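You operate a simulated robot arm through the tools that you are given. There is no shell and no other tool. Be economical: measure what you need, move in short steps, check, and stop when the job is done.

You are at the controls of a simulated robot arm. One attempt, no reset.

TASK
Put the one-dot yellow shoe on the top of the shoe bench away on the shelf under the shoe bench. Take the brown wash pad and leave it on top of the sleeve board. Turn the handle screw to off. Put the green hair clip in the teal tray. Push the drawer marked winter shut. Put the blue lint roller in the white tub. Take the three-dot yellow shoe on the top of the ribbed wash board and put it away on the shelf under the shoe bench. Do these in any order. Set down upright: brown wash pad.

Only the result counts: the job must be done as asked and must still hold three seconds after the hand-in. Knocking over, shifting, dropping, spilling or breaking anything else fails it.

THE ROBOT
A 6-joint arm with a two-finger gripper on a trunk, on a base that drives. Base frame: it is fixed to the floor where the robot stands at the start and does not move with it; the origin is under the middle of the robot, x ahead of it, y to its left, z up; the surface under the hand at the start is at about z = 0.52. Units: m, degrees, N and s.
With the tool pointing down near the work surface it reaches from about 0.18 to 0.8 m from the robot's upright axis, wherever it stands. Its first joint turns from -166.0 to 166.0 degrees. Places, roughly: blue lint roller (10x5x12 cm) [1.3, 2.1, 0.6]; brown wash pad [0.5, -0.75, 0.5]; drawer marked winter [2.5, 2.2, 0.4]; green hair clip (5x3x8 cm) [2.5, 0.4, 1.2]; handle screw [2.3, 0.5, 0.4]; one-dot yellow shoe (26x9x9 cm) [0.5, -0.2, 0.5]; shelf under the shoe bench [0.5, 0, 0.1]; sleeve board (46x11x8 cm) [-3, -1, 0.4]; teal tray [0.5, 3, 0.75]; three-dot yellow shoe (26x9x9 cm) [-1.7, 3.8, 0.9]; white tub [-0.75, 3.75, 1]. Payload 2.45 kg.
The TCP is the grasp point between the finger pads, 0.026 m short of the fingertips. In the tool frame z runs along the fingers and y along their closing line. Largest opening 0.096 m; the body of the gripper starts 0.069 m behind the TCP.
Orientation is that of the tool frame in the base frame, as a unit quaternion [w, x, y, z]. With the fingers straight down and closing along the base's y, the tool's x points along the base's -x, its y along +y and its z along -z.

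THE INTERFACE
- The arm moves only by the tool drive_tool. Its argument "series" is a list of rows, each an object of numbers (a shift or turn left out is 0, a gripper value left out holds the last): "dx", "dy", "dz": the shift along the base's x, y, z in units of 25 mm (1.0 is 25 mm); "rx", "ry", "rz": the turn, a rotation vector about the base's x, y, z in units of 8 degrees (1.0 is 8 degrees); "claw": the opening, from 0 (shut) to 1 (fully open). In form: [{"dx": .., "dy": .., "dz": .., "rx": .., "ry": .., "rz": .., "claw": ..}, ...]. A call has 1 to 10 rows; each row shifts and turns the commanded pose from where the row before left it. A call with a number of a shift or a turn outside -1 to 1 is refused whole. Rows are played at 5 a second. More than 0.05 m and 8.6 degrees between two rows, or a gripper value outside its range, and nothing of the call is played. Where a pose cannot be reached the arm comes as near as it can. A force on the tool above 40 N (or 10 N above the force at the start of the call, whichever is more), or a blocked arm, ends the call early, and 0.2 s more pass. The fingers move at their own pace and stop on an object; they squeeze with about 35 N. The grip force told is the motor's: it shows also when the fingers shut on nothing. Time passes only in rows, and 0.2 s behind the last, so rows that do not move let the fingers close. It gives the time, the measured TCP pose, the force on the tool (base axes), the opening and the grip force at its end, in the units of the frame above (readings bear some noise), with the torque about the TCP (base axes, N m) and any sound that the robot's microphone picked up.
- Cameras (640 x 400 px; columns grow to the right, rows downward): "scene" is now at [0.0063, 0.0985, 1.0092]; the picture's right is [-0.64, -0.77, -0.00], its down [-0.53, 0.44, -0.72] and it looks along [0.55, -0.47, -0.69] (base axes); focal length 214 px, centre (320, 200). "wrist" rides on the gripper at [0.082, 0.003, -0.098] in the tool frame; the picture's right is [-0.04, 1.00, 0.00], its down [-0.73, -0.03, -0.68] and it looks along [-0.68, -0.03, 0.73] (tool axes); focal length 256 px, centre (320, 200). There is no depth. A picture from a camera that has moved, and an enlarged one, comes with that camera's place and axes in the base frame and with its lens. The place of the scene camera against the robot may be out by one fixed shift of up to 0.012 m in any direction.
- capture(camera): a new picture of that camera. It takes no simulated time.
- lift_body(by): slides the trunk up (or, below 0, down) by that many m; the arm and the scene camera ride with it, the base frame stays. It gives what a move gives, with no picture.
- roll_base(legs): drives the robot by 1 to 6 legs, each [ahead, turn to the left] in m and degrees, along the robot's own axes; the way and the turn of a leg run together, so that a leg with both is an arc; at most 1.5 m and 180 degrees a leg. The arm and the cameras ride along, it lands a little off, and it stops where it bumps. It gives what a move gives.
- pan_tilt(pan, tilt): turns the head with the scene camera to pan (to the left, within 155 degrees either way) and tilt (down, from -29 to 69), counted from straight ahead of the robot. It gives what a move gives.
- enlarge(camera, box): a new picture of the part [left, top, right, bottom] of that camera's present view, enlarged. It takes no simulated time.
- job_done(): hands the job in; it is judged then, once.

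Work in short steps. Places have to be worked out from the pictures, the camera data and where the tool is seen: move nearer, look again, correct. Check each grasp and each placing, and mend what went wrong. You have 186 turns and 156 pictures in all, those below and enlarged ones among them. Open the gripper and draw the arm clear of the work before you hand the job in, unless the task says otherwise.

The tools are called after "Request:" as name(argument=value, ...) on one line, values as JSON. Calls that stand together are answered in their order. drive_tool: Moves the arm, as the interface text tells. Its arguments: {"type":"object","properties":{"series":{"type":"array","items":{"type":"object","properties":{"dx":{"type":"number"},"dy":{"type":"number"},"dz":{"type":"number"},"rx":{"type":"number"},"ry":{"type":"number"},"rz":{"type":"number"},"claw":{"type":"number"}}}}},"required":["series"]} The other tools are called the same way: lift_body (by) slides the trunk up or down; roll_base (legs) drives the base; pan_tilt (pan, tilt) turns the head that bears the scene camera; capture (camera) takes a picture; enlarge (camera, box) takes an enlarged picture of a part of a camera's view; job_done () hands the job in.

At the start:

```text
clock: 0.0
position: [0.3282, -0.4286, 0.7309]
orientation: [0.0, 0.002, 1.0, 0.0]
force: [-0.8, 0.2, -0.3]
ft_torque: [0.01, 0.0, -0.04]
gripper_width: 0.096
gripper_force: 0.1
trunk travel left (down, up): [-0.05, 0.1]
robot x, y, heading: [-0.0012, -0.0018, 0.1]
head pan, tilt: [-40.0, 43.6]
```

scene: 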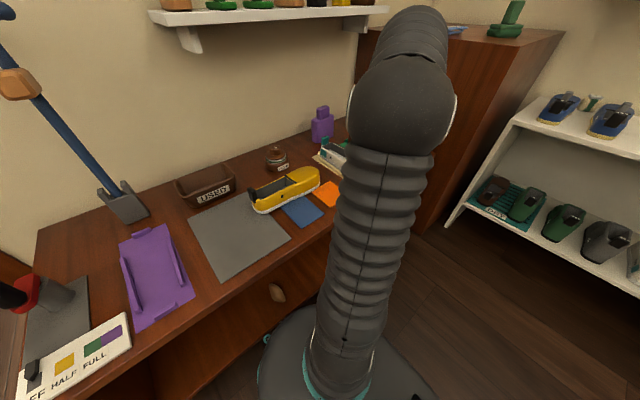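
wrist: 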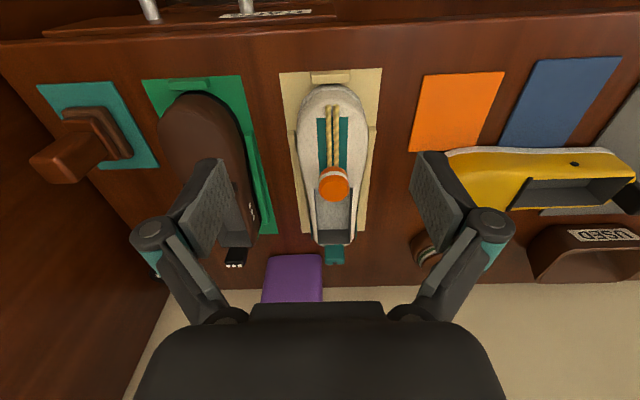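

The bench lies ahead, with the yellow shoe left of the tool. I'll turn the head for a better view of the bench.

Request:
pan_tilt(pan=-5, tilt=50)

Request:
capture(camera="scene")

Request:
enlarge(camera="wrist", box=[0, 60, 320, 300])

```text
clock: 1.0
position: [0.3286, -0.4279, 0.7316]
orientation: [0.0, 0.001, 1.0, 0.0]
force: [-0.3, -0.3, 0.0]
ft_torque: [-0.01, 0.0, 0.04]
gripper_width: 0.0959
gripper_force: 0.1
trunk travel left (down, up): [-0.05, 0.1]
robot x, y, heading: [0.0013, 0.0031, 0.0]
head pan, tilt: [-5.0, 50.0]
```

```text
153 pictures are left
camera scene: at [0.0199, 0.1448, 1.0003], right [-0.09, -1.0, 0.0], down [-0.76, 0.07, -0.64], along [0.64, -0.06, -0.77], focal length 214 px, centre (320, 200)
```

scene: 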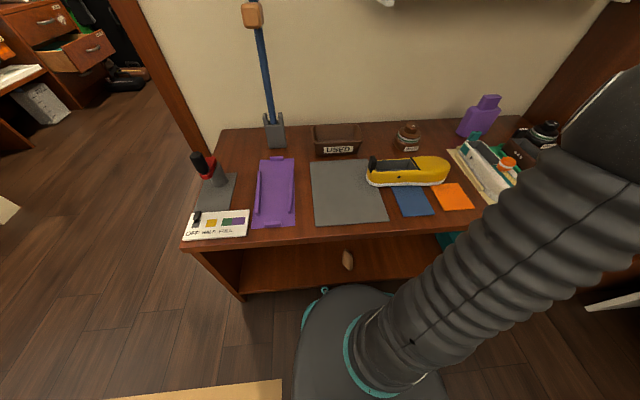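

```text
1.67 times, centred on (160, 180) of wrist
camera zoom: at [0.2471, -0.4237, 0.8305], right [0.04, 1.0, 0.0], down [0.73, -0.03, 0.68], along [0.68, -0.03, -0.73], focal length 427 px, centre (587, 233)
```

zoom: 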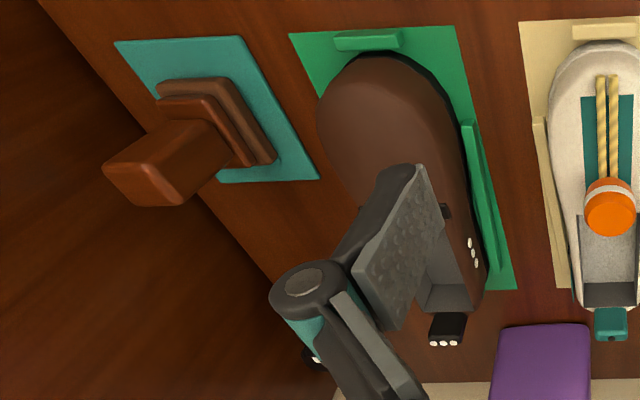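

Zooming on the yellow shoe and on the bench's lower front, then on the left side surroundings.

Request:
enlarge(camera="scene", box=[300, 110, 520, 290])

Request:
enlarge(camera="wrist", box=[400, 40, 640, 290])

Request:
pan_tilt(pan=60, tilt=20)

Request:
capture(camera="scene")

Request:
pan_tilt(pan=150, tilt=20)

Request:
capture(camera="scene")

Request:
pan_tilt(pan=-120, tilt=20)

Request:
capture(camera="scene")

```text
2.22 times, centred on (410, 200) of scene
camera zoom: at [0.0199, 0.1448, 1.0003], right [-0.09, -1.0, 0.0], down [-0.76, 0.07, -0.64], along [0.64, -0.06, -0.77], focal length 477 px, centre (120, 200)
```

zoom: 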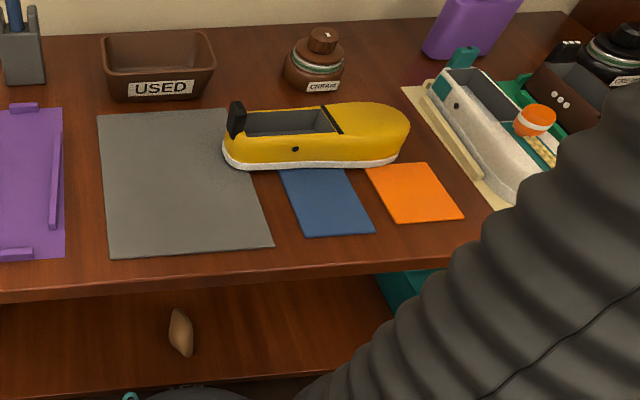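

```text
1.60 times, centred on (520, 165) of wrist
camera zoom: at [0.2471, -0.4237, 0.8305], right [0.04, 1.0, 0.0], down [0.73, -0.03, 0.68], along [0.68, -0.03, -0.73], focal length 410 px, centre (0, 256)
```

zoom: 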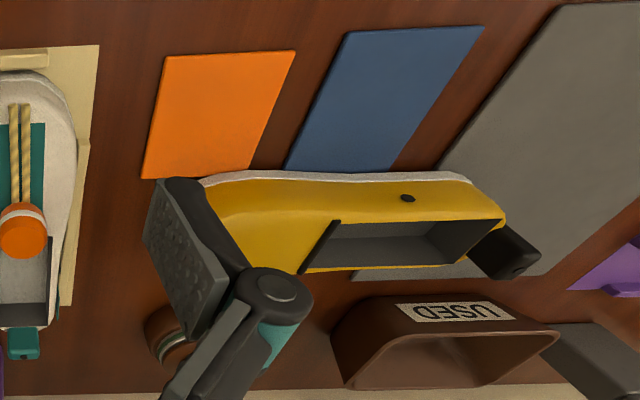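

```text
clock: 2.4
position: [0.3279, -0.428, 0.7314]
orientation: [0.0, 0.002, 1.0, 0.001]
force: [-0.1, -0.2, 0.2]
ft_torque: [0.03, 0.0, -0.03]
gripper_width: 0.0962
gripper_force: 0.1
trunk travel left (down, up): [-0.05, 0.1]
robot x, y, heading: [0.0008, 0.0011, 0.1]
head pan, tilt: [60.0, 20.0]
```

```text
149 pictures are left
camera scene: at [-0.0102, 0.2321, 1.0458], right [0.87, -0.5, 0.0], down [-0.17, -0.3, -0.94], along [0.47, 0.81, -0.34], focal length 214 px, centre (320, 200)
```

scene: 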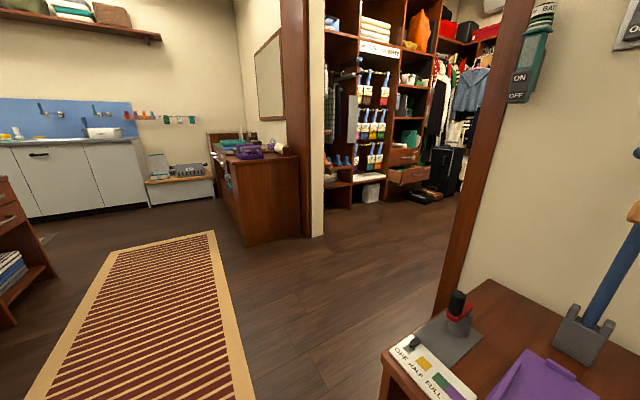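

```text
clock: 4.0
position: [0.3283, -0.4281, 0.7324]
orientation: [0.001, 0.001, 1.0, 0.0]
force: [0.4, -0.4, -0.5]
ft_torque: [0.01, 0.04, 0.02]
gripper_width: 0.096
gripper_force: 0.1
trunk travel left (down, up): [-0.05, 0.1]
robot x, y, heading: [-0.0019, -0.0001, 0.2]
head pan, tilt: [150.0, 20.0]
```

```text
148 pictures are left
camera scene: at [-0.1374, 0.1981, 1.0459], right [0.5, 0.87, 0.0], down [0.3, -0.17, -0.94], along [-0.81, 0.47, -0.34], focal length 214 px, centre (320, 200)
```

scene: 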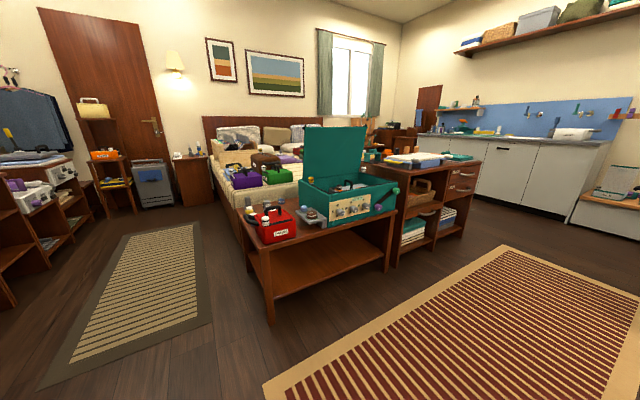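

```text
clock: 7.8
position: [0.3281, -0.4285, 0.7314]
orientation: [0.0, 0.001, 1.0, 0.0]
force: [0.1, -0.2, -0.1]
ft_torque: [0.0, -0.01, -0.04]
gripper_width: 0.096
gripper_force: 0.1
trunk travel left (down, up): [-0.05, 0.1]
robot x, y, heading: [-0.0016, 0.0029, 0.1]
head pan, tilt: [-120.0, 20.0]
```

```text
147 pictures are left
camera scene: at [-0.1033, 0.0709, 1.0459], right [-0.87, 0.5, 0.0], down [0.17, 0.3, -0.94], along [-0.47, -0.81, -0.34], focal length 214 px, centre (320, 200)
```

scene: 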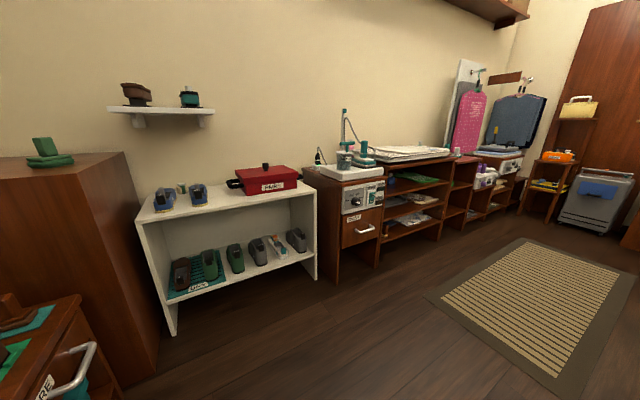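

The rooms are understood roughly. I'll back up to look at the bench front and the shelf below it.

Request:
roll_base(legs=[[-0.6, 0]])

Request:
pan_tilt(pan=10, tilt=40)

Request:
capture(camera="scene")

```text
clock: 11.1
position: [-0.2558, -0.428, 0.731]
orientation: [0.0, 0.001, 1.0, 0.001]
force: [0.4, -0.3, 0.3]
ft_torque: [0.02, -0.01, -0.03]
gripper_width: 0.0958
gripper_force: 0.1
trunk travel left (down, up): [-0.05, 0.1]
robot x, y, heading: [-0.58, -0.0003, 0.2]
head pan, tilt: [-120.0, 20.0]
```

```text
clock: 13.2
position: [-0.2547, -0.4274, 0.7321]
orientation: [-0.001, 0.0, 1.0, 0.0]
force: [-0.7, 0.6, -0.3]
ft_torque: [0.02, 0.02, 0.03]
gripper_width: 0.0962
gripper_force: 0.0
trunk travel left (down, up): [-0.05, 0.1]
robot x, y, heading: [-0.5791, 0.0036, -0.1]
head pan, tilt: [10.0, 40.0]
```

```text
146 pictures are left
camera scene: at [-0.5583, 0.1655, 1.0145], right [0.18, -0.98, 0.0], down [-0.63, -0.11, -0.77], along [0.75, 0.13, -0.64], focal length 214 px, centre (320, 200)
```

scene: 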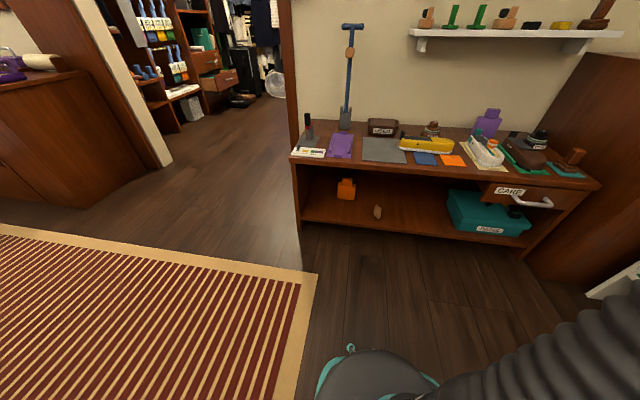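

Zooming on the bench and its shelf.

Request:
enlarge(camera="scene", box=[280, 90, 620, 280])

Request:
enlarge(camera="scene", box=[280, 160, 480, 250])

```text
1.88 times, centred on (450, 185) of scene
camera zoom: at [-0.5583, 0.1655, 1.0145], right [0.18, -0.98, 0.0], down [-0.63, -0.11, -0.77], along [0.75, 0.13, -0.64], focal length 404 px, centre (75, 228)
```

zoom: 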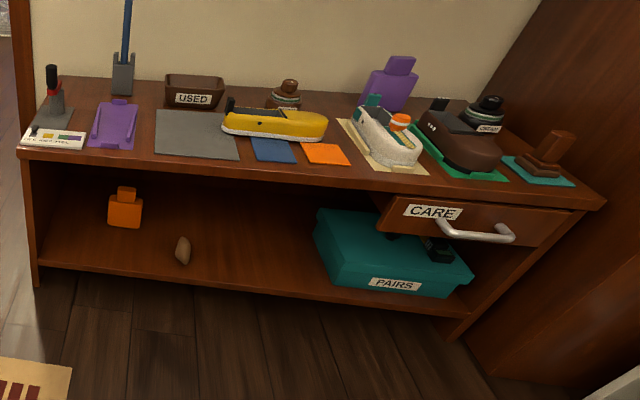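

```text
3.20 times, centred on (380, 205) of scene
camera zoom: at [-0.5583, 0.1655, 1.0145], right [0.18, -0.98, 0.0], down [-0.63, -0.11, -0.77], along [0.75, 0.13, -0.64], focal length 686 px, centre (128, 184)
```

zoom: 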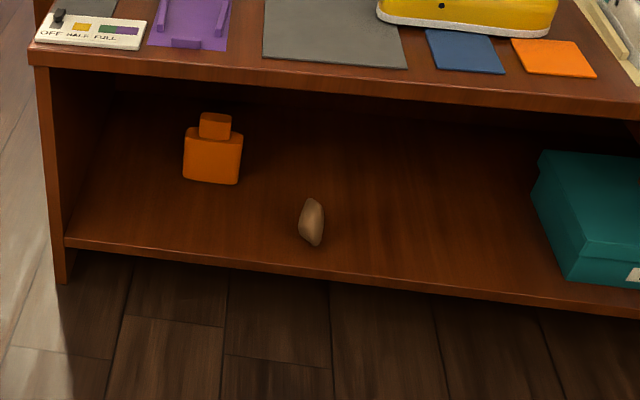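

The shelf surface is at z≈0.135, clear between y≈-0.05 and -0.42. Plan: grip the shoe over its heel with the tool tilted along the shoe, then turn it into the shelf toe first. Reorienting the tool here in the open: yaw −90°, then tilt.

Request:
drive_tool(series=[{"rz": -1, "dy": 1}, {"rz": -1, "dy": 1}, {"rz": -1, "dy": 1}, {"rz": -1, "dy": 1}, {"rz": -1, "dy": 1}, {"rz": -1, "dy": 1}, {"rz": -1, "dy": 1}, {"rz": -1, "dy": 1}, {"rz": -1, "dy": 1}, {"rz": -1, "dy": 1}])

Request:
drive_tool(series=[{"rz": -1, "dy": 1}, {"rz": -0.25, "dy": 1}, {"rx": -1, "dy": 1}, {"rx": -1, "dy": 1}, {"rx": -1, "dy": 1}, {"rx": -1, "dy": 1}, {"rx": -1, "dy": 1}, {"rx": -1, "dy": 1, "dz": 0.5}])

Request:
roll_base(legs=[[0.5, 0]])

Request:
capture(camera="wrist")

Request:
capture(camera="scene")

```text
clock: 15.4
position: [-0.2564, -0.1754, 0.7309]
orientation: [0.0, 0.643, 0.766, -0.001]
force: [0.1, -0.8, 0.3]
ft_torque: [0.0, -0.02, -0.03]
gripper_width: 0.096
gripper_force: 0.1
trunk travel left (down, up): [-0.05, 0.1]
robot x, y, heading: [-0.5835, 0.0017, 0.2]
head pan, tilt: [10.0, 40.0]
```

```text
clock: 17.2
position: [-0.2563, 0.0239, 0.7452]
orientation: [0.288, 0.646, 0.645, -0.287]
force: [0.3, -0.7, 0.3]
ft_torque: [-0.01, 0.0, 0.01]
gripper_width: 0.096
gripper_force: 0.1
trunk travel left (down, up): [-0.05, 0.1]
robot x, y, heading: [-0.5865, 0.0022, 0.3]
head pan, tilt: [10.0, 40.0]
```

```text
clock: 20.1
position: [0.2415, 0.0219, 0.7441]
orientation: [0.287, 0.648, 0.644, -0.289]
force: [0.1, -0.4, 0.1]
ft_torque: [-0.02, 0.02, 0.02]
gripper_width: 0.0959
gripper_force: 0.0
trunk travel left (down, up): [-0.05, 0.1]
robot x, y, heading: [-0.0847, 0.0018, -0.1]
head pan, tilt: [10.0, 40.0]
```

```text
143 pictures are left
camera wrist: at [0.2461, 0.1492, 0.7495], right [1.0, -0.03, 0.03], down [-0.03, 0.01, 1.0], along [-0.03, -1.0, 0.01], focal length 256 px, centre (320, 200)
```

wrist: 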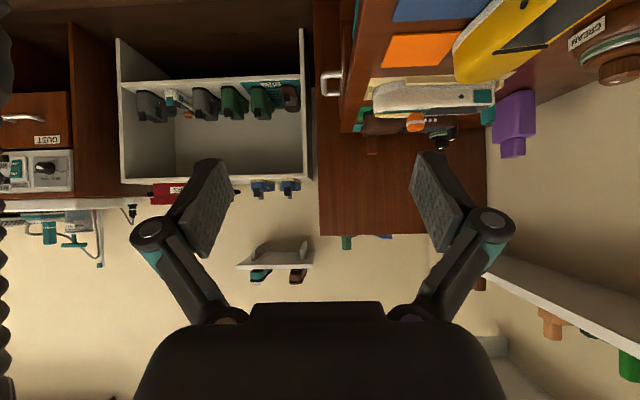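

```text
142 pictures are left
camera scene: at [-0.0595, 0.1655, 1.0144], right [0.17, -0.99, 0.0], down [-0.63, -0.11, -0.77], along [0.75, 0.13, -0.64], focal length 214 px, centre (320, 200)
```

scene: 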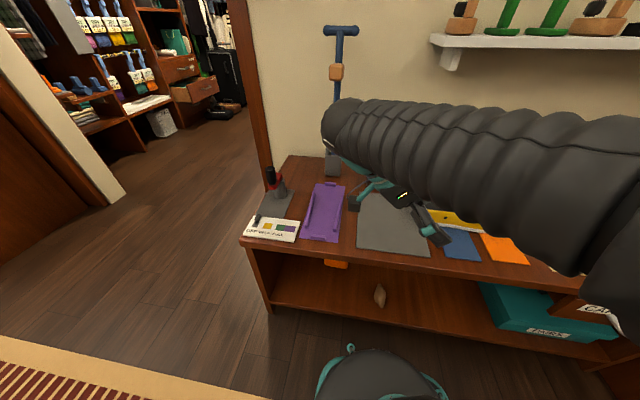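

The tool now points along −y. I'll straighten the tilt and move over the bench by the shoe's heel to see it with the wrist camera.

Request:
drive_tool(series=[{"rx": 1, "dx": 1}, {"rx": 1, "dx": 1}, {"rx": 1, "dx": 1, "dy": 1}, {"rx": 1, "dx": 1, "dy": 1}, {"rx": 1, "dx": 1, "dy": 1}, {"rx": 1, "dx": 1, "dy": 1}, {"dx": 1}, {"dx": 1}, {"dx": 1}])

Request:
capture(camera="wrist")

```text
clock: 22.1
position: [0.4689, 0.121, 0.7432]
orientation: [-0.002, 0.708, 0.706, -0.002]
force: [-0.1, 0.6, -0.2]
ft_torque: [-0.02, -0.02, 0.01]
gripper_width: 0.096
gripper_force: 0.0
trunk travel left (down, up): [-0.05, 0.1]
robot x, y, heading: [-0.0863, 0.0009, 0.1]
head pan, tilt: [10.0, 40.0]
```

```text
141 pictures are left
camera wrist: at [0.4736, 0.2044, 0.8424], right [1.0, -0.04, 0.0], down [-0.03, -0.73, 0.68], along [-0.03, -0.68, -0.73], focal length 256 px, centre (320, 200)
```

wrist: 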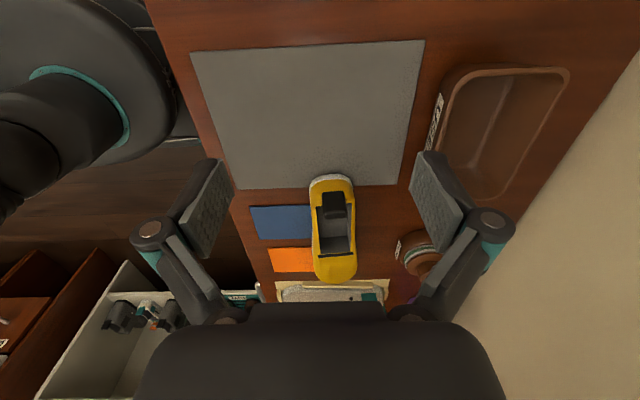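

The shoe's heel is at about (0.48, −0.045) and about 7 cm wide. Zooming to see the heel tab.

Request:
enlarge(camera="wrist", box=[260, 150, 420, 300])

```text
2.67 times, centred on (340, 225) of wrist
camera zoom: at [0.4736, 0.2044, 0.8424], right [1.0, -0.04, 0.0], down [-0.03, -0.73, 0.68], along [-0.03, -0.68, -0.73], focal length 683 px, centre (267, 133)
```

zoom: 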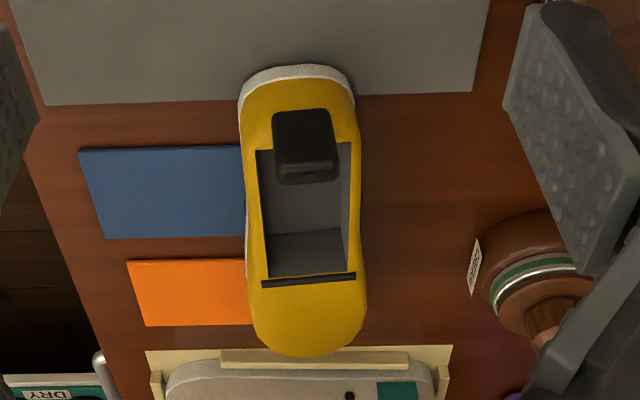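

Tab top z≈0.61, heel at y≈−0.04, centre x≈0.481. Tilting 56° and moving to above the heel.

Request:
drive_tool(series=[{"rx": -1, "dx": 0.48}, {"rx": -1, "dy": -1}, {"rx": -1, "dy": -1}, {"rx": -1, "dy": -1}, {"rx": -1, "dy": -1}, {"rx": -1, "dy": -1}, {"rx": -1, "dy": -1}, {"dy": -1}, {"dy": -1}, {"dz": -1}])

Request:
drive_tool(series=[{"dz": -1}, {"dz": -1}, {"dz": -1}, {"dz": -1}])

Request:
capture(camera="wrist")

Request:
pan_tilt(pan=-10, tilt=50)

Request:
capture(camera="scene")

```text
clock: 24.3
position: [0.4784, -0.079, 0.7185]
orientation: [0.332, 0.626, 0.622, -0.332]
force: [0.4, 0.2, -0.6]
ft_torque: [0.02, 0.0, -0.01]
gripper_width: 0.0958
gripper_force: 0.0
trunk travel left (down, up): [-0.05, 0.1]
robot x, y, heading: [-0.0851, 0.0012, -0.0]
head pan, tilt: [10.0, 40.0]
```

```text
clock: 25.3
position: [0.4804, -0.079, 0.6176]
orientation: [0.33, 0.627, 0.622, -0.333]
force: [0.0, 0.3, 0.5]
ft_torque: [0.02, -0.04, 0.0]
gripper_width: 0.0958
gripper_force: 0.0
trunk travel left (down, up): [-0.05, 0.1]
robot x, y, heading: [-0.0854, 0.0008, -0.4]
head pan, tilt: [10.0, 40.0]
```

```text
139 pictures are left
camera wrist: at [0.483, 0.0486, 0.6048], right [1.0, -0.03, 0.03], down [-0.03, 0.15, 0.99], along [-0.03, -0.99, 0.15], focal length 256 px, centre (320, 200)
```

wrist: 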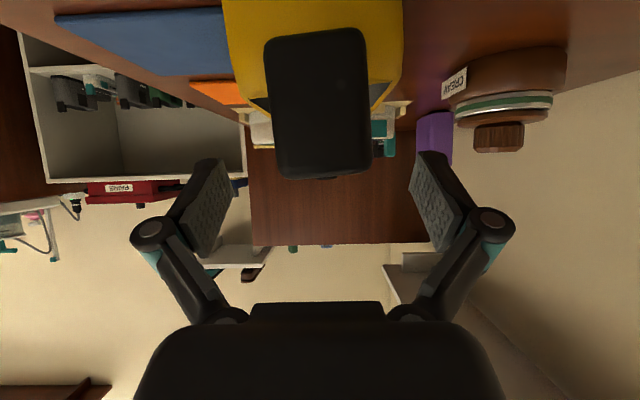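

```text
clock: 26.1
position: [0.4772, -0.0796, 0.6175]
orientation: [0.332, 0.627, 0.622, -0.333]
force: [0.2, 0.3, -1.0]
ft_torque: [0.01, 0.02, -0.03]
gripper_width: 0.0958
gripper_force: 0.1
trunk travel left (down, up): [-0.05, 0.1]
robot x, y, heading: [-0.087, 0.0002, -0.5]
head pan, tilt: [-10.0, 50.0]
```

```text
138 pictures are left
camera scene: at [-0.0674, 0.1374, 1.0003], right [-0.18, -0.98, 0.0], down [-0.75, 0.13, -0.64], along [0.63, -0.11, -0.77], focal length 214 px, centre (320, 200)
```

scene: 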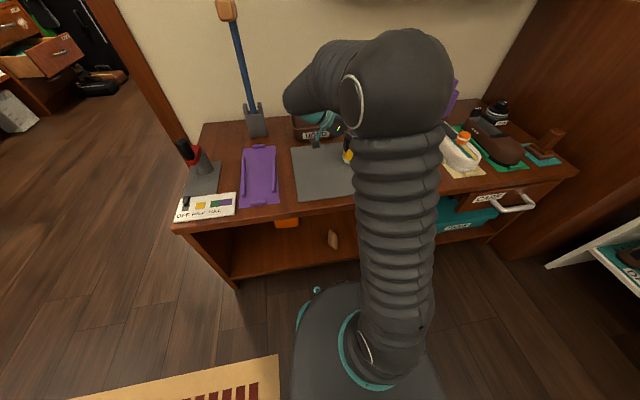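

At this tilt the wrist camera hangs under the gripper, close to the bench. I'll raise and roll the tool 180° about its axis so that the camera rides on top.

Request:
drive_tool(series=[{"dz": 1}, {"dz": 1}, {"dz": 1}, {"dz": 1}, {"ry": 0.829, "rz": 0.559}, {"ry": 0.829, "rz": 0.559}, {"ry": 0.829, "rz": 0.559}, {"ry": 0.829, "rz": 0.559}, {"ry": 0.829, "rz": 0.559}, {"ry": 0.829, "rz": 0.559}])

Request:
drive_tool(series=[{"ry": 0.829, "rz": 0.559}, {"ry": 0.829, "rz": 0.559}, {"ry": 0.829, "rz": 0.559}, {"ry": 0.829, "rz": 0.559}, {"ry": 0.829, "rz": 0.559}, {"ry": 0.829, "rz": 0.559}, {"ry": 0.829, "rz": 0.559}, {"ry": 0.829, "rz": 0.559}, {"ry": 0.829, "rz": 0.559}, {"ry": 0.829, "rz": 0.559}])

Request:
drive_tool(series=[{"ry": 0.829, "rz": 0.559}, {"ry": 0.829, "rz": 0.559}, {"ry": 0.829, "rz": 0.559}, {"ry": 0.829, "rz": 0.559}, {"ry": 0.829, "rz": 0.559}, {"ry": 0.829, "rz": 0.559}, {"ry": 0.414, "rz": 0.28}])

Request:
capture(camera="wrist")

```text
clock: 28.4
position: [0.48, -0.0794, 0.7189]
orientation: [0.168, 0.319, 0.823, -0.44]
force: [0.5, 0.4, -0.5]
ft_torque: [-0.02, -0.02, 0.0]
gripper_width: 0.0961
gripper_force: 0.1
trunk travel left (down, up): [-0.05, 0.1]
robot x, y, heading: [-0.0812, -0.0011, -0.1]
head pan, tilt: [-10.0, 50.0]
```

```text
clock: 30.6
position: [0.4782, -0.0776, 0.7186]
orientation: [-0.152, -0.286, 0.834, -0.446]
force: [0.6, -0.1, 0.3]
ft_torque: [0.02, -0.02, 0.02]
gripper_width: 0.0958
gripper_force: 0.1
trunk travel left (down, up): [-0.05, 0.1]
robot x, y, heading: [-0.0867, 0.0, -0.2]
head pan, tilt: [-10.0, 50.0]
```

```text
clock: 32.1
position: [0.4787, -0.079, 0.7192]
orientation: [-0.33, -0.623, 0.625, -0.334]
force: [0.5, 0.6, 0.4]
ft_torque: [-0.03, -0.02, -0.02]
gripper_width: 0.096
gripper_force: 0.2
trunk travel left (down, up): [-0.05, 0.1]
robot x, y, heading: [-0.0853, 0.001, -0.1]
head pan, tilt: [-10.0, 50.0]
```

```text
137 pictures are left
camera wrist: at [0.4755, -0.042, 0.8417], right [-1.0, 0.02, -0.04], down [0.03, 0.97, -0.23], along [0.03, -0.23, -0.97], focal length 256 px, centre (320, 200)
```

wrist: 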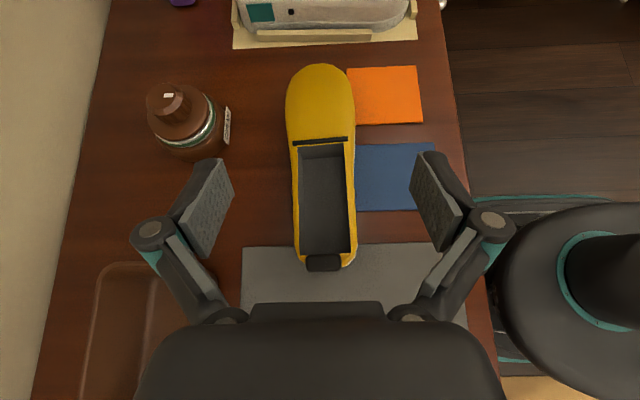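

Camera is on top now and confirms the shoe axis at x≈0.480, heel tab at y≈−0.04. Lowering straight to z≈0.562.

Request:
drive_tool(series=[{"dz": -1}, {"dz": -1}, {"dz": -1}, {"dz": -1}, {"dz": -1}, {"dz": -0.8}, {"dz": -0.5}])

Request:
capture(camera="wrist")

```text
clock: 33.8
position: [0.4794, -0.0808, 0.5602]
orientation: [-0.33, -0.623, 0.626, -0.334]
force: [0.0, -0.4, -0.2]
ft_torque: [0.02, 0.0, 0.01]
gripper_width: 0.0962
gripper_force: 0.1
trunk travel left (down, up): [-0.05, 0.1]
robot x, y, heading: [-0.0862, 0.0024, -0.0]
head pan, tilt: [-10.0, 50.0]
```

```text
136 pictures are left
camera wrist: at [0.4758, -0.0433, 0.6845], right [-1.0, 0.02, -0.04], down [0.03, 0.97, -0.23], along [0.04, -0.23, -0.97], focal length 256 px, centre (320, 200)
```

wrist: 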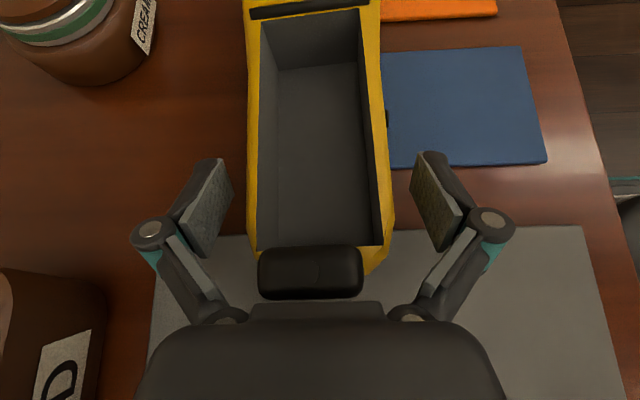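

Fingers straddle the heel. Closing.

Request:
drive_tool(series=[{"claw": 0}, {"claw": 0}, {"claw": 0}, {"claw": 0}])

Request:
drive_tool(series=[{"dz": 0.5}, {"dz": 0.5}, {"dz": 1}, {"dz": 1}])

Request:
capture(camera="wrist")

```text
clock: 34.8
position: [0.4792, -0.081, 0.5623]
orientation: [-0.329, -0.623, 0.626, -0.334]
force: [1.0, -0.3, -0.3]
ft_torque: [0.04, -0.02, 0.03]
gripper_width: 0.0733
gripper_force: 35.3
trunk travel left (down, up): [-0.05, 0.1]
robot x, y, heading: [-0.089, -0.0015, -0.1]
head pan, tilt: [-10.0, 50.0]
```

```text
clock: 35.8
position: [0.4794, -0.0787, 0.6375]
orientation: [-0.33, -0.623, 0.626, -0.334]
force: [0.5, 0.1, -2.2]
ft_torque: [0.22, 0.0, 0.02]
gripper_width: 0.0731
gripper_force: 35.1
trunk travel left (down, up): [-0.05, 0.1]
robot x, y, heading: [-0.0909, -0.0002, -0.0]
head pan, tilt: [-10.0, 50.0]
```

```text
135 pictures are left
camera wrist: at [0.4752, -0.0428, 0.7598], right [-1.0, 0.02, -0.04], down [0.03, 0.97, -0.23], along [0.03, -0.23, -0.97], focal length 256 px, centre (320, 200)
```

wrist: 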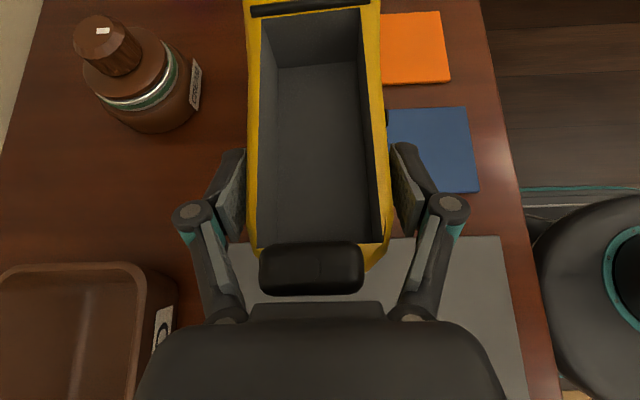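

Shoe held (0.22 kg). Raising, backing off, then swinging the tool to point ahead.

Request:
drive_tool(series=[{"dz": 1}, {"dz": 1}, {"dz": 1}])

Request:
roll_base(legs=[[-0.6, 0]])

Request:
drive_tool(series=[{"rz": 1, "dy": -0.5}, {"rz": 1, "dy": -0.5}, {"rz": 1, "dy": -0.5}, {"rz": 1, "dz": -0.5}, {"rz": 1, "dz": -0.5}, {"rz": 1, "dz": -0.5}, {"rz": 1, "dz": -1}, {"rz": 1, "dz": -1}, {"rz": 1, "dz": -1}, {"rz": 1, "dz": -1}])

Request:
drive_tool(series=[{"rz": 1, "dz": -1}, {"rz": 0.25, "dz": -1}, {"dz": -1}, {"dz": -1}, {"dz": -1}, {"dz": -1}, {"dz": -1}, {"dz": -1}, {"dz": -1}, {"dz": -1}])

Request:
capture(camera="scene")

Request:
capture(camera="wrist")

```text
clock: 36.5
position: [0.479, -0.0775, 0.7111]
orientation: [-0.329, -0.623, 0.626, -0.334]
force: [-0.8, -0.1, -3.0]
ft_torque: [0.18, -0.01, 0.0]
gripper_width: 0.073
gripper_force: 34.5
trunk travel left (down, up): [-0.05, 0.1]
robot x, y, heading: [-0.0853, 0.0052, -0.4]
head pan, tilt: [-10.0, 50.0]
```

```text
clock: 40.0
position: [-0.1256, -0.0745, 0.7111]
orientation: [0.328, 0.625, -0.624, 0.336]
force: [0.5, -0.2, -1.4]
ft_torque: [0.23, 0.03, 0.02]
gripper_width: 0.073
gripper_force: 35.5
trunk travel left (down, up): [-0.05, 0.1]
robot x, y, heading: [-0.693, 0.0025, 0.1]
head pan, tilt: [-10.0, 50.0]
```

```text
clock: 42.2
position: [-0.1217, -0.0856, 0.5824]
orientation: [0.038, 0.879, -0.108, 0.463]
force: [1.1, 1.8, -1.3]
ft_torque: [-0.04, 0.25, 0.15]
gripper_width: 0.0725
gripper_force: 35.1
out of reach, approached as far as the arm can: row 10
trunk travel left (down, up): [-0.05, 0.1]
robot x, y, heading: [-0.694, 0.0014, -0.2]
head pan, tilt: [-10.0, 50.0]
```

```text
clock: 44.4
position: [-0.1112, 0.0485, 0.379]
orientation: [0.021, 0.886, -0.012, 0.462]
force: [-0.6, 0.6, -1.5]
ft_torque: [0.02, 0.24, 0.01]
gripper_width: 0.0724
gripper_force: 34.6
out of reach, approached as far as the arm can: row 1, 2, 3, 4, 5, 6, 7, 8, 9, 10
trunk travel left (down, up): [-0.05, 0.1]
robot x, y, heading: [-0.6915, -0.0006, -0.1]
head pan, tilt: [-10.0, 50.0]
```

```text
134 pictures are left
camera scene: at [-0.6726, 0.1385, 1.0003], right [-0.17, -0.98, 0.0], down [-0.75, 0.13, -0.64], along [0.63, -0.11, -0.77], focal length 214 px, centre (320, 200)
```

scene: 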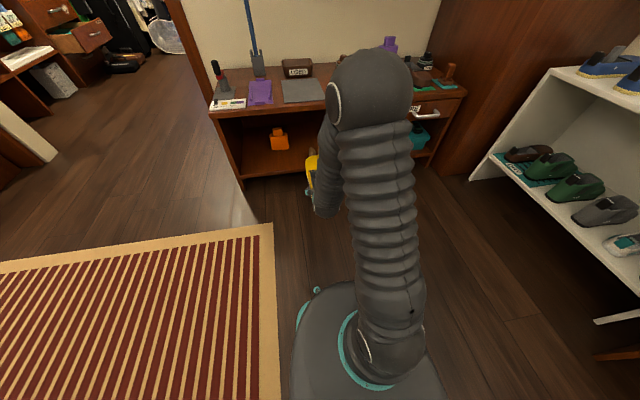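

```text
133 pictures are left
camera wrist: at [-0.145, 0.0508, 0.5034], right [-0.07, -1.0, -0.01], down [-0.97, 0.07, -0.21], along [0.21, -0.01, -0.98], focal length 256 px, centre (320, 200)
```

wrist: 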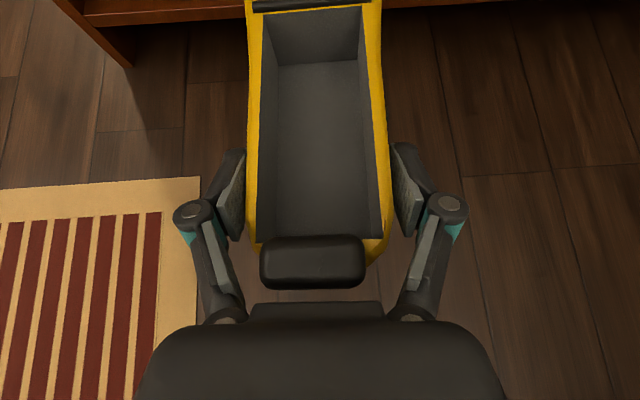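

The wrist nears a joint limit (tool yaw relative to arm azimuth). I'll keep the tool left of the robot's centreline and shift the base right instead, turning via the open left side.

Request:
drive_tool(series=[{"dy": 1}, {"dy": 1}, {"dy": 1}, {"dy": 1}, {"dy": 1}, {"dy": 1}])

Request:
roll_base(legs=[[0, 75], [-0.34, 0], [0, -75]])

Request:
capture(camera="wrist")

Request:
pan_tilt(pan=0, tilt=40)

Request:
capture(camera="scene")

```text
clock: 45.8
position: [-0.1099, 0.1982, 0.3798]
orientation: [0.018, 0.886, -0.012, 0.463]
force: [0.6, 0.2, -2.8]
ft_torque: [0.02, 0.21, -0.01]
gripper_width: 0.0725
gripper_force: 35.0
trunk travel left (down, up): [-0.05, 0.1]
robot x, y, heading: [-0.6934, 0.0014, 0.0]
head pan, tilt: [-10.0, 50.0]
```

```text
clock: 54.4
position: [-0.2028, -0.1417, 0.3789]
orientation: [0.022, 0.886, -0.021, 0.463]
force: [0.3, -0.2, -2.3]
ft_torque: [-0.01, 0.23, -0.02]
gripper_width: 0.0721
gripper_force: 34.8
trunk travel left (down, up): [-0.05, 0.1]
robot x, y, heading: [-0.7881, -0.3263, -1.3]
head pan, tilt: [-10.0, 50.0]
```

```text
132 pictures are left
camera wrist: at [-0.2366, -0.1386, 0.503], right [-0.08, -1.0, -0.01], down [-0.97, 0.08, -0.22], along [0.22, -0.01, -0.98], focal length 256 px, centre (320, 200)
```

wrist: 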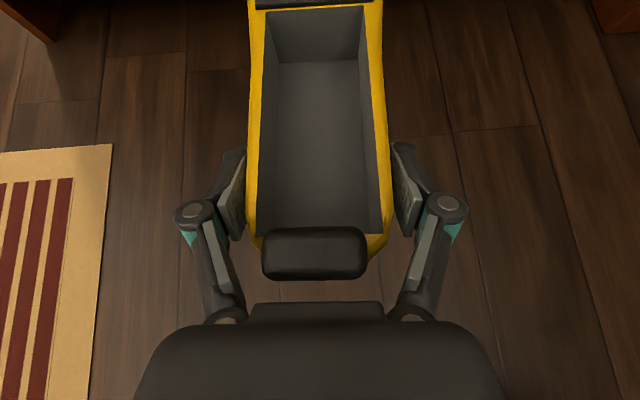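

```text
clock: 55.1
position: [-0.2037, -0.1402, 0.38]
orientation: [0.022, 0.886, -0.021, 0.463]
force: [0.5, -0.2, -1.7]
ft_torque: [0.0, 0.22, 0.03]
gripper_width: 0.0718
gripper_force: 35.0
trunk travel left (down, up): [-0.05, 0.1]
robot x, y, heading: [-0.7891, -0.3241, -1.1]
head pan, tilt: [0.0, 40.0]
```

```text
131 pictures are left
camera scene: at [-0.7564, -0.1755, 1.0143], right [-0.02, -1.0, 0.0], down [-0.64, 0.01, -0.77], along [0.77, -0.02, -0.64], focal length 214 px, centre (320, 200)
```

scene: 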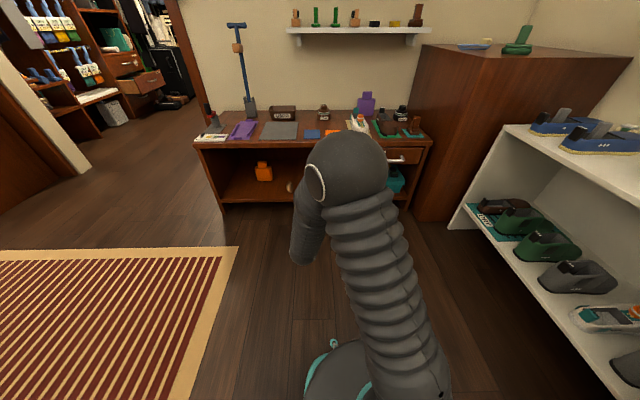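

The pose is reachable now. Lowering to z≈0.25.

Request:
drive_tool(series=[{"dz": -1}, {"dz": -1}, {"dz": -1}, {"dz": -1}, {"dz": -1}])

Request:
roll_base(legs=[[0.3, 1]])

Request:
capture(camera="scene")

Request:
capture(camera="wrist")

```text
clock: 56.3
position: [-0.2028, -0.1416, 0.2536]
orientation: [0.021, 0.886, -0.02, 0.463]
force: [-0.2, -0.4, -2.1]
ft_torque: [0.02, 0.19, -0.01]
gripper_width: 0.0716
gripper_force: 34.8
trunk travel left (down, up): [-0.05, 0.1]
robot x, y, heading: [-0.7901, -0.3268, -1.4]
head pan, tilt: [0.0, 40.0]
```

```text
clock: 58.3
position: [0.0866, -0.137, 0.2551]
orientation: [0.02, 0.886, -0.015, 0.463]
force: [0.2, 0.2, -2.5]
ft_torque: [0.02, 0.23, -0.01]
gripper_width: 0.0718
gripper_force: 34.9
trunk travel left (down, up): [-0.05, 0.1]
robot x, y, heading: [-0.4969, -0.3313, -0.6]
head pan, tilt: [0.0, 40.0]
```

```text
130 pictures are left
camera scene: at [-0.4674, -0.1791, 1.0144], right [-0.01, -1.0, 0.0], down [-0.64, 0.0, -0.77], along [0.77, -0.01, -0.64], focal length 214 px, centre (320, 200)
```

scene: 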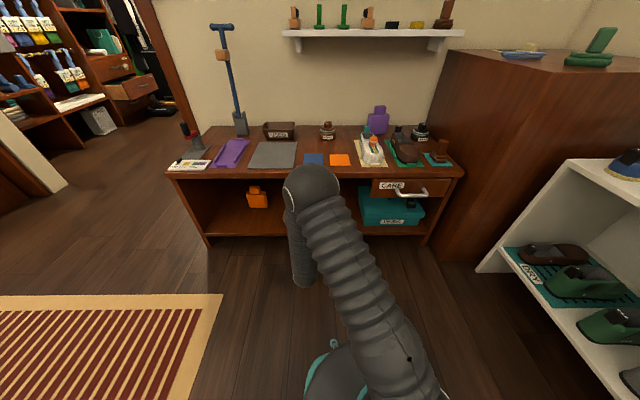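

```text
129 pictures are left
camera wrist: at [0.0521, -0.1352, 0.3778], right [-0.07, -1.0, -0.01], down [-0.97, 0.07, -0.21], along [0.22, 0.0, -0.98], focal length 256 px, centre (320, 200)
```

wrist: 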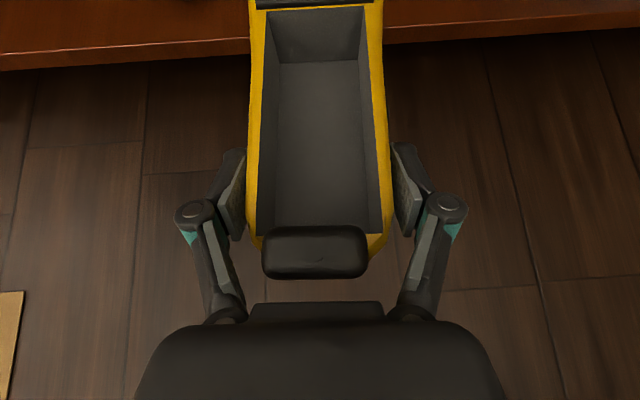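

Inserting: extending the arm by 0.15 m, then driving the base by 0.15 m, so the forearm leans back away from the bench edge.

Request:
drive_tool(series=[{"dx": 1}, {"dx": 1}, {"dx": 1}, {"dx": 1}, {"dx": 1}, {"dx": 1}])

Request:
capture(camera="wrist")

Request:
capture(camera="scene")

```text
clock: 59.7
position: [0.2365, -0.1371, 0.2546]
orientation: [0.02, 0.887, -0.015, 0.461]
force: [0.8, -0.5, -1.5]
ft_torque: [0.05, 0.21, 0.01]
gripper_width: 0.0717
gripper_force: 35.1
trunk travel left (down, up): [-0.05, 0.1]
robot x, y, heading: [-0.4966, -0.3304, -0.3]
head pan, tilt: [0.0, 40.0]
```

```text
128 pictures are left
camera wrist: at [0.2035, -0.1357, 0.3782], right [-0.07, -1.0, -0.01], down [-0.97, 0.07, -0.21], along [0.21, 0.0, -0.98], focal length 256 px, centre (320, 200)
```

wrist: 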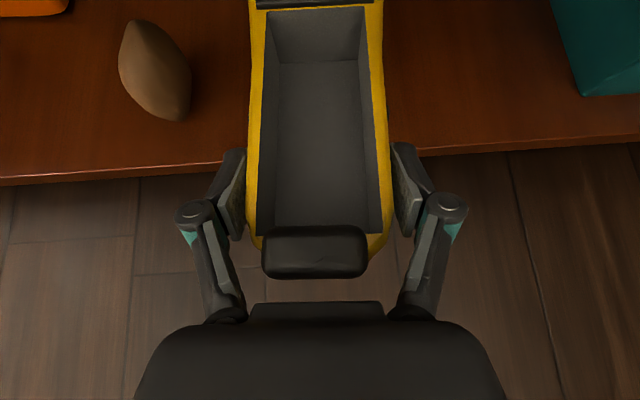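

```text
127 pictures are left
camera scene: at [-0.4674, -0.1791, 1.0144], right [-0.01, -1.0, 0.0], down [-0.64, 0.0, -0.77], along [0.77, -0.01, -0.64], focal length 214 px, centre (320, 200)
```

scene: 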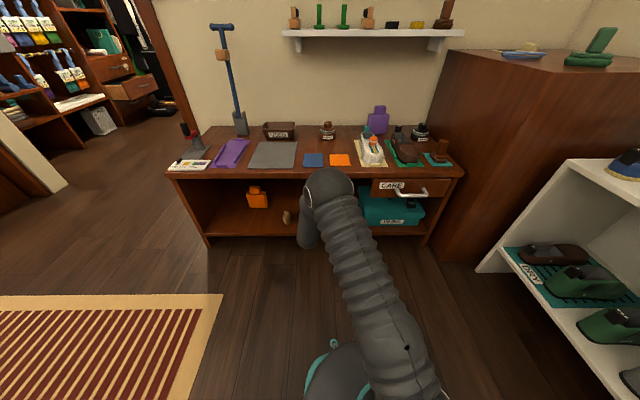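

Clear of the stone; shifting 3 cm right for more margin, then driving in 0.15 m.

Request:
drive_tool(series=[{"dy": -0.6}, {"dy": -0.6}])

Request:
roll_base(legs=[[0.15, 0]])

Request:
capture(camera="wrist")

Request:
capture(camera="scene")

```text
clock: 60.3
position: [0.2362, -0.1675, 0.2551]
orientation: [0.019, 0.886, -0.014, 0.464]
force: [0.3, -0.2, -1.9]
ft_torque: [0.01, 0.23, -0.01]
gripper_width: 0.0716
gripper_force: 35.0
trunk travel left (down, up): [-0.05, 0.1]
robot x, y, heading: [-0.4969, -0.3276, -0.5]
head pan, tilt: [0.0, 40.0]
```

```text
clock: 61.7
position: [0.3837, -0.1688, 0.2549]
orientation: [0.02, 0.886, -0.015, 0.463]
force: [0.4, 0.4, -2.3]
ft_torque: [-0.02, 0.2, -0.01]
gripper_width: 0.0716
gripper_force: 34.8
trunk travel left (down, up): [-0.05, 0.1]
robot x, y, heading: [-0.3498, -0.3303, -0.4]
head pan, tilt: [0.0, 40.0]
```

```text
126 pictures are left
camera wrist: at [0.351, -0.1671, 0.379], right [-0.07, -1.0, -0.01], down [-0.97, 0.07, -0.21], along [0.22, 0.0, -0.98], focal length 256 px, centre (320, 200)
```

wrist: 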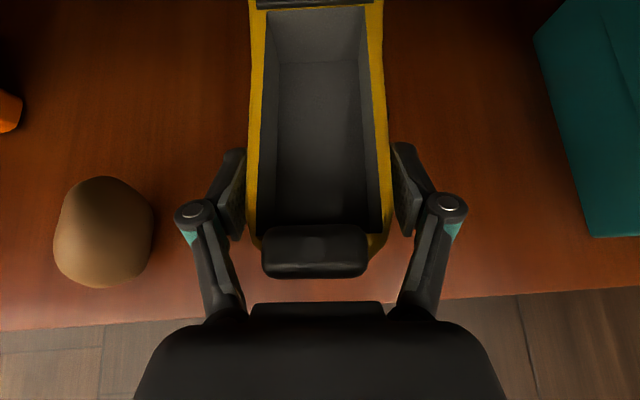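

```text
125 pictures are left
camera scene: at [-0.319, -0.1802, 1.0144], right [-0.01, -1.0, 0.0], down [-0.64, 0.0, -0.77], along [0.77, -0.01, -0.64], focal length 214 px, centre (320, 200)
```

scene: 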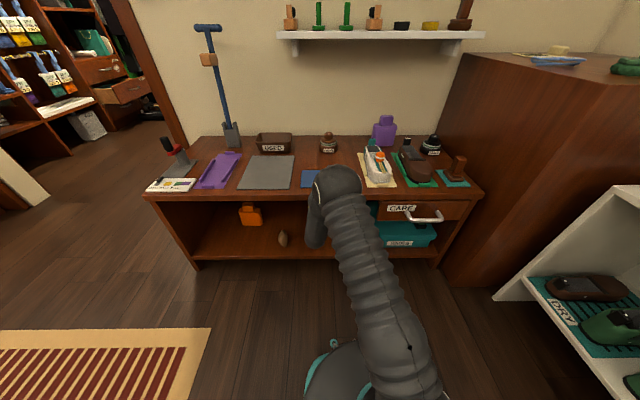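

Lowering towards the shelf in steps.

Request:
drive_tool(series=[{"dz": -0.8}, {"dz": -0.8}, {"dz": -0.6}])

Request:
drive_tool(series=[{"dz": -0.25}, {"dz": -0.25}])

```text
clock: 62.5
position: [0.3857, -0.1684, 0.2002]
orientation: [0.019, 0.886, -0.015, 0.463]
force: [-0.1, -0.5, -1.6]
ft_torque: [0.01, 0.22, -0.01]
gripper_width: 0.0716
gripper_force: 34.9
trunk travel left (down, up): [-0.05, 0.1]
robot x, y, heading: [-0.3503, -0.3309, -0.2]
head pan, tilt: [0.0, 40.0]
```

```text
clock: 63.1
position: [0.3848, -0.17, 0.1884]
orientation: [0.02, 0.886, -0.016, 0.463]
force: [0.0, -0.2, -2.0]
ft_torque: [-0.02, 0.21, 0.02]
gripper_width: 0.0716
gripper_force: 35.0
trunk travel left (down, up): [-0.05, 0.1]
robot x, y, heading: [-0.3466, -0.3311, -0.7]
head pan, tilt: [0.0, 40.0]
```

Request:
drive_tool(series=[{"dz": -0.15}, {"dz": -0.15}])

Request:
drive_tool(series=[{"dz": -0.15}])

Request:
drive_tool(series=[{"dz": -0.15}])

```text
clock: 63.7
position: [0.3844, -0.1677, 0.1816]
orientation: [0.02, 0.886, -0.016, 0.463]
force: [-0.3, -0.4, -2.6]
ft_torque: [0.02, 0.24, 0.02]
gripper_width: 0.0719
gripper_force: 34.7
trunk travel left (down, up): [-0.05, 0.1]
robot x, y, heading: [-0.3447, -0.3291, -0.6]
head pan, tilt: [0.0, 40.0]
```

```text
clock: 64.1
position: [0.384, -0.1692, 0.1774]
orientation: [0.02, 0.886, -0.016, 0.463]
force: [-1.2, -0.4, -0.5]
ft_torque: [-0.01, -0.11, -0.08]
gripper_width: 0.0717
gripper_force: 35.1
trunk travel left (down, up): [-0.05, 0.1]
robot x, y, heading: [-0.3496, -0.3279, -0.5]
head pan, tilt: [0.0, 40.0]
```

```text
clock: 64.5
position: [0.3854, -0.1696, 0.1754]
orientation: [0.019, 0.885, -0.015, 0.465]
force: [-1.7, 1.3, 4.8]
ft_torque: [0.09, -1.17, 0.25]
gripper_width: 0.0718
gripper_force: 34.8
trunk travel left (down, up): [-0.05, 0.1]
robot x, y, heading: [-0.3469, -0.3264, -0.3]
head pan, tilt: [0.0, 40.0]
```

Contact felt at z≈0.175. Releasing.

Request:
drive_tool(series=[{"claw": 1}, {"claw": 1}, {"claw": 1}])

Request:
capture(camera="wrist")

```text
clock: 65.3
position: [0.3839, -0.1694, 0.1726]
orientation: [0.02, 0.887, -0.016, 0.462]
force: [0.0, -0.2, -0.1]
ft_torque: [-0.04, 0.02, -0.01]
gripper_width: 0.0959
gripper_force: 0.1
trunk travel left (down, up): [-0.05, 0.1]
robot x, y, heading: [-0.3462, -0.3312, -0.4]
head pan, tilt: [0.0, 40.0]
```

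```text
124 pictures are left
camera wrist: at [0.3507, -0.1677, 0.2963], right [-0.07, -1.0, -0.01], down [-0.97, 0.07, -0.21], along [0.22, 0.0, -0.98], focal length 256 px, centre (320, 200)
```

wrist: 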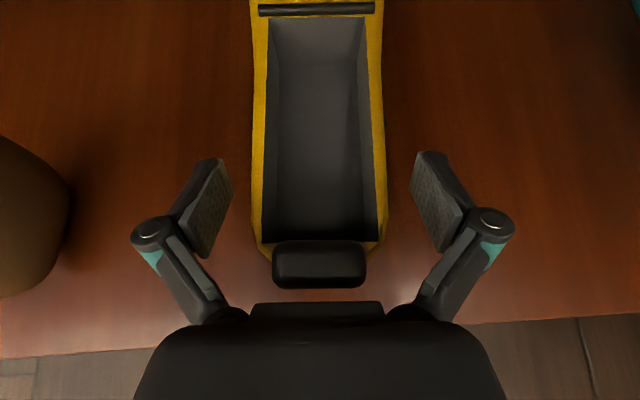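

Placed. Raising and backing out.

Request:
drive_tool(series=[{"dz": 0.5}, {"dz": 0.8}, {"dz": 0.8}, {"dz": 0.8}])

Request:
roll_base(legs=[[-0.45, 0]])

Request:
capture(camera="wrist")

Request:
capture(camera="scene")

```text
clock: 66.3
position: [0.3859, -0.1688, 0.2459]
orientation: [0.02, 0.886, -0.015, 0.462]
force: [0.9, -0.6, -1.6]
ft_torque: [0.01, -0.01, 0.02]
gripper_width: 0.0959
gripper_force: 0.0
trunk travel left (down, up): [-0.05, 0.1]
robot x, y, heading: [-0.3505, -0.3301, -0.7]
head pan, tilt: [0.0, 40.0]
```

```text
clock: 69.0
position: [-0.0674, -0.1688, 0.2451]
orientation: [0.022, 0.886, -0.019, 0.463]
force: [-0.9, 0.3, -0.2]
ft_torque: [-0.03, 0.04, -0.03]
gripper_width: 0.096
gripper_force: 0.1
trunk travel left (down, up): [-0.05, 0.1]
robot x, y, heading: [-0.7999, -0.3262, -0.8]
head pan, tilt: [0.0, 40.0]
```

```text
123 pictures are left
camera wrist: at [-0.1007, -0.1668, 0.3688], right [-0.07, -1.0, -0.01], down [-0.97, 0.08, -0.21], along [0.22, 0.0, -0.98], focal length 256 px, centre (320, 200)
```

wrist: 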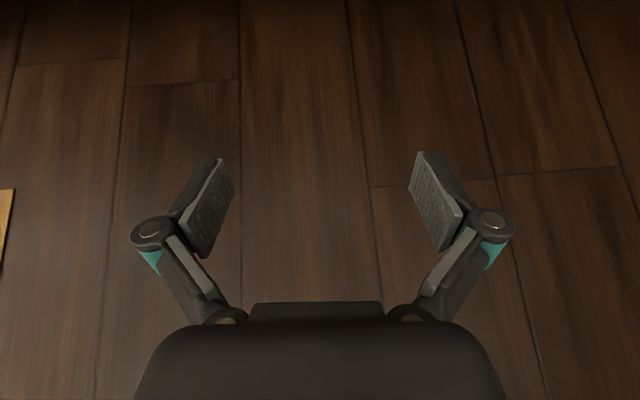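

```text
122 pictures are left
camera scene: at [-0.7721, -0.1753, 1.0144], right [-0.01, -1.0, 0.0], down [-0.64, 0.01, -0.77], along [0.77, -0.01, -0.64], focal length 214 px, centre (320, 200)
```

scene: 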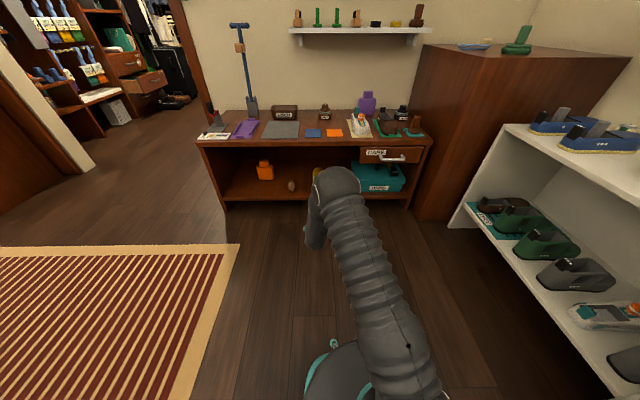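

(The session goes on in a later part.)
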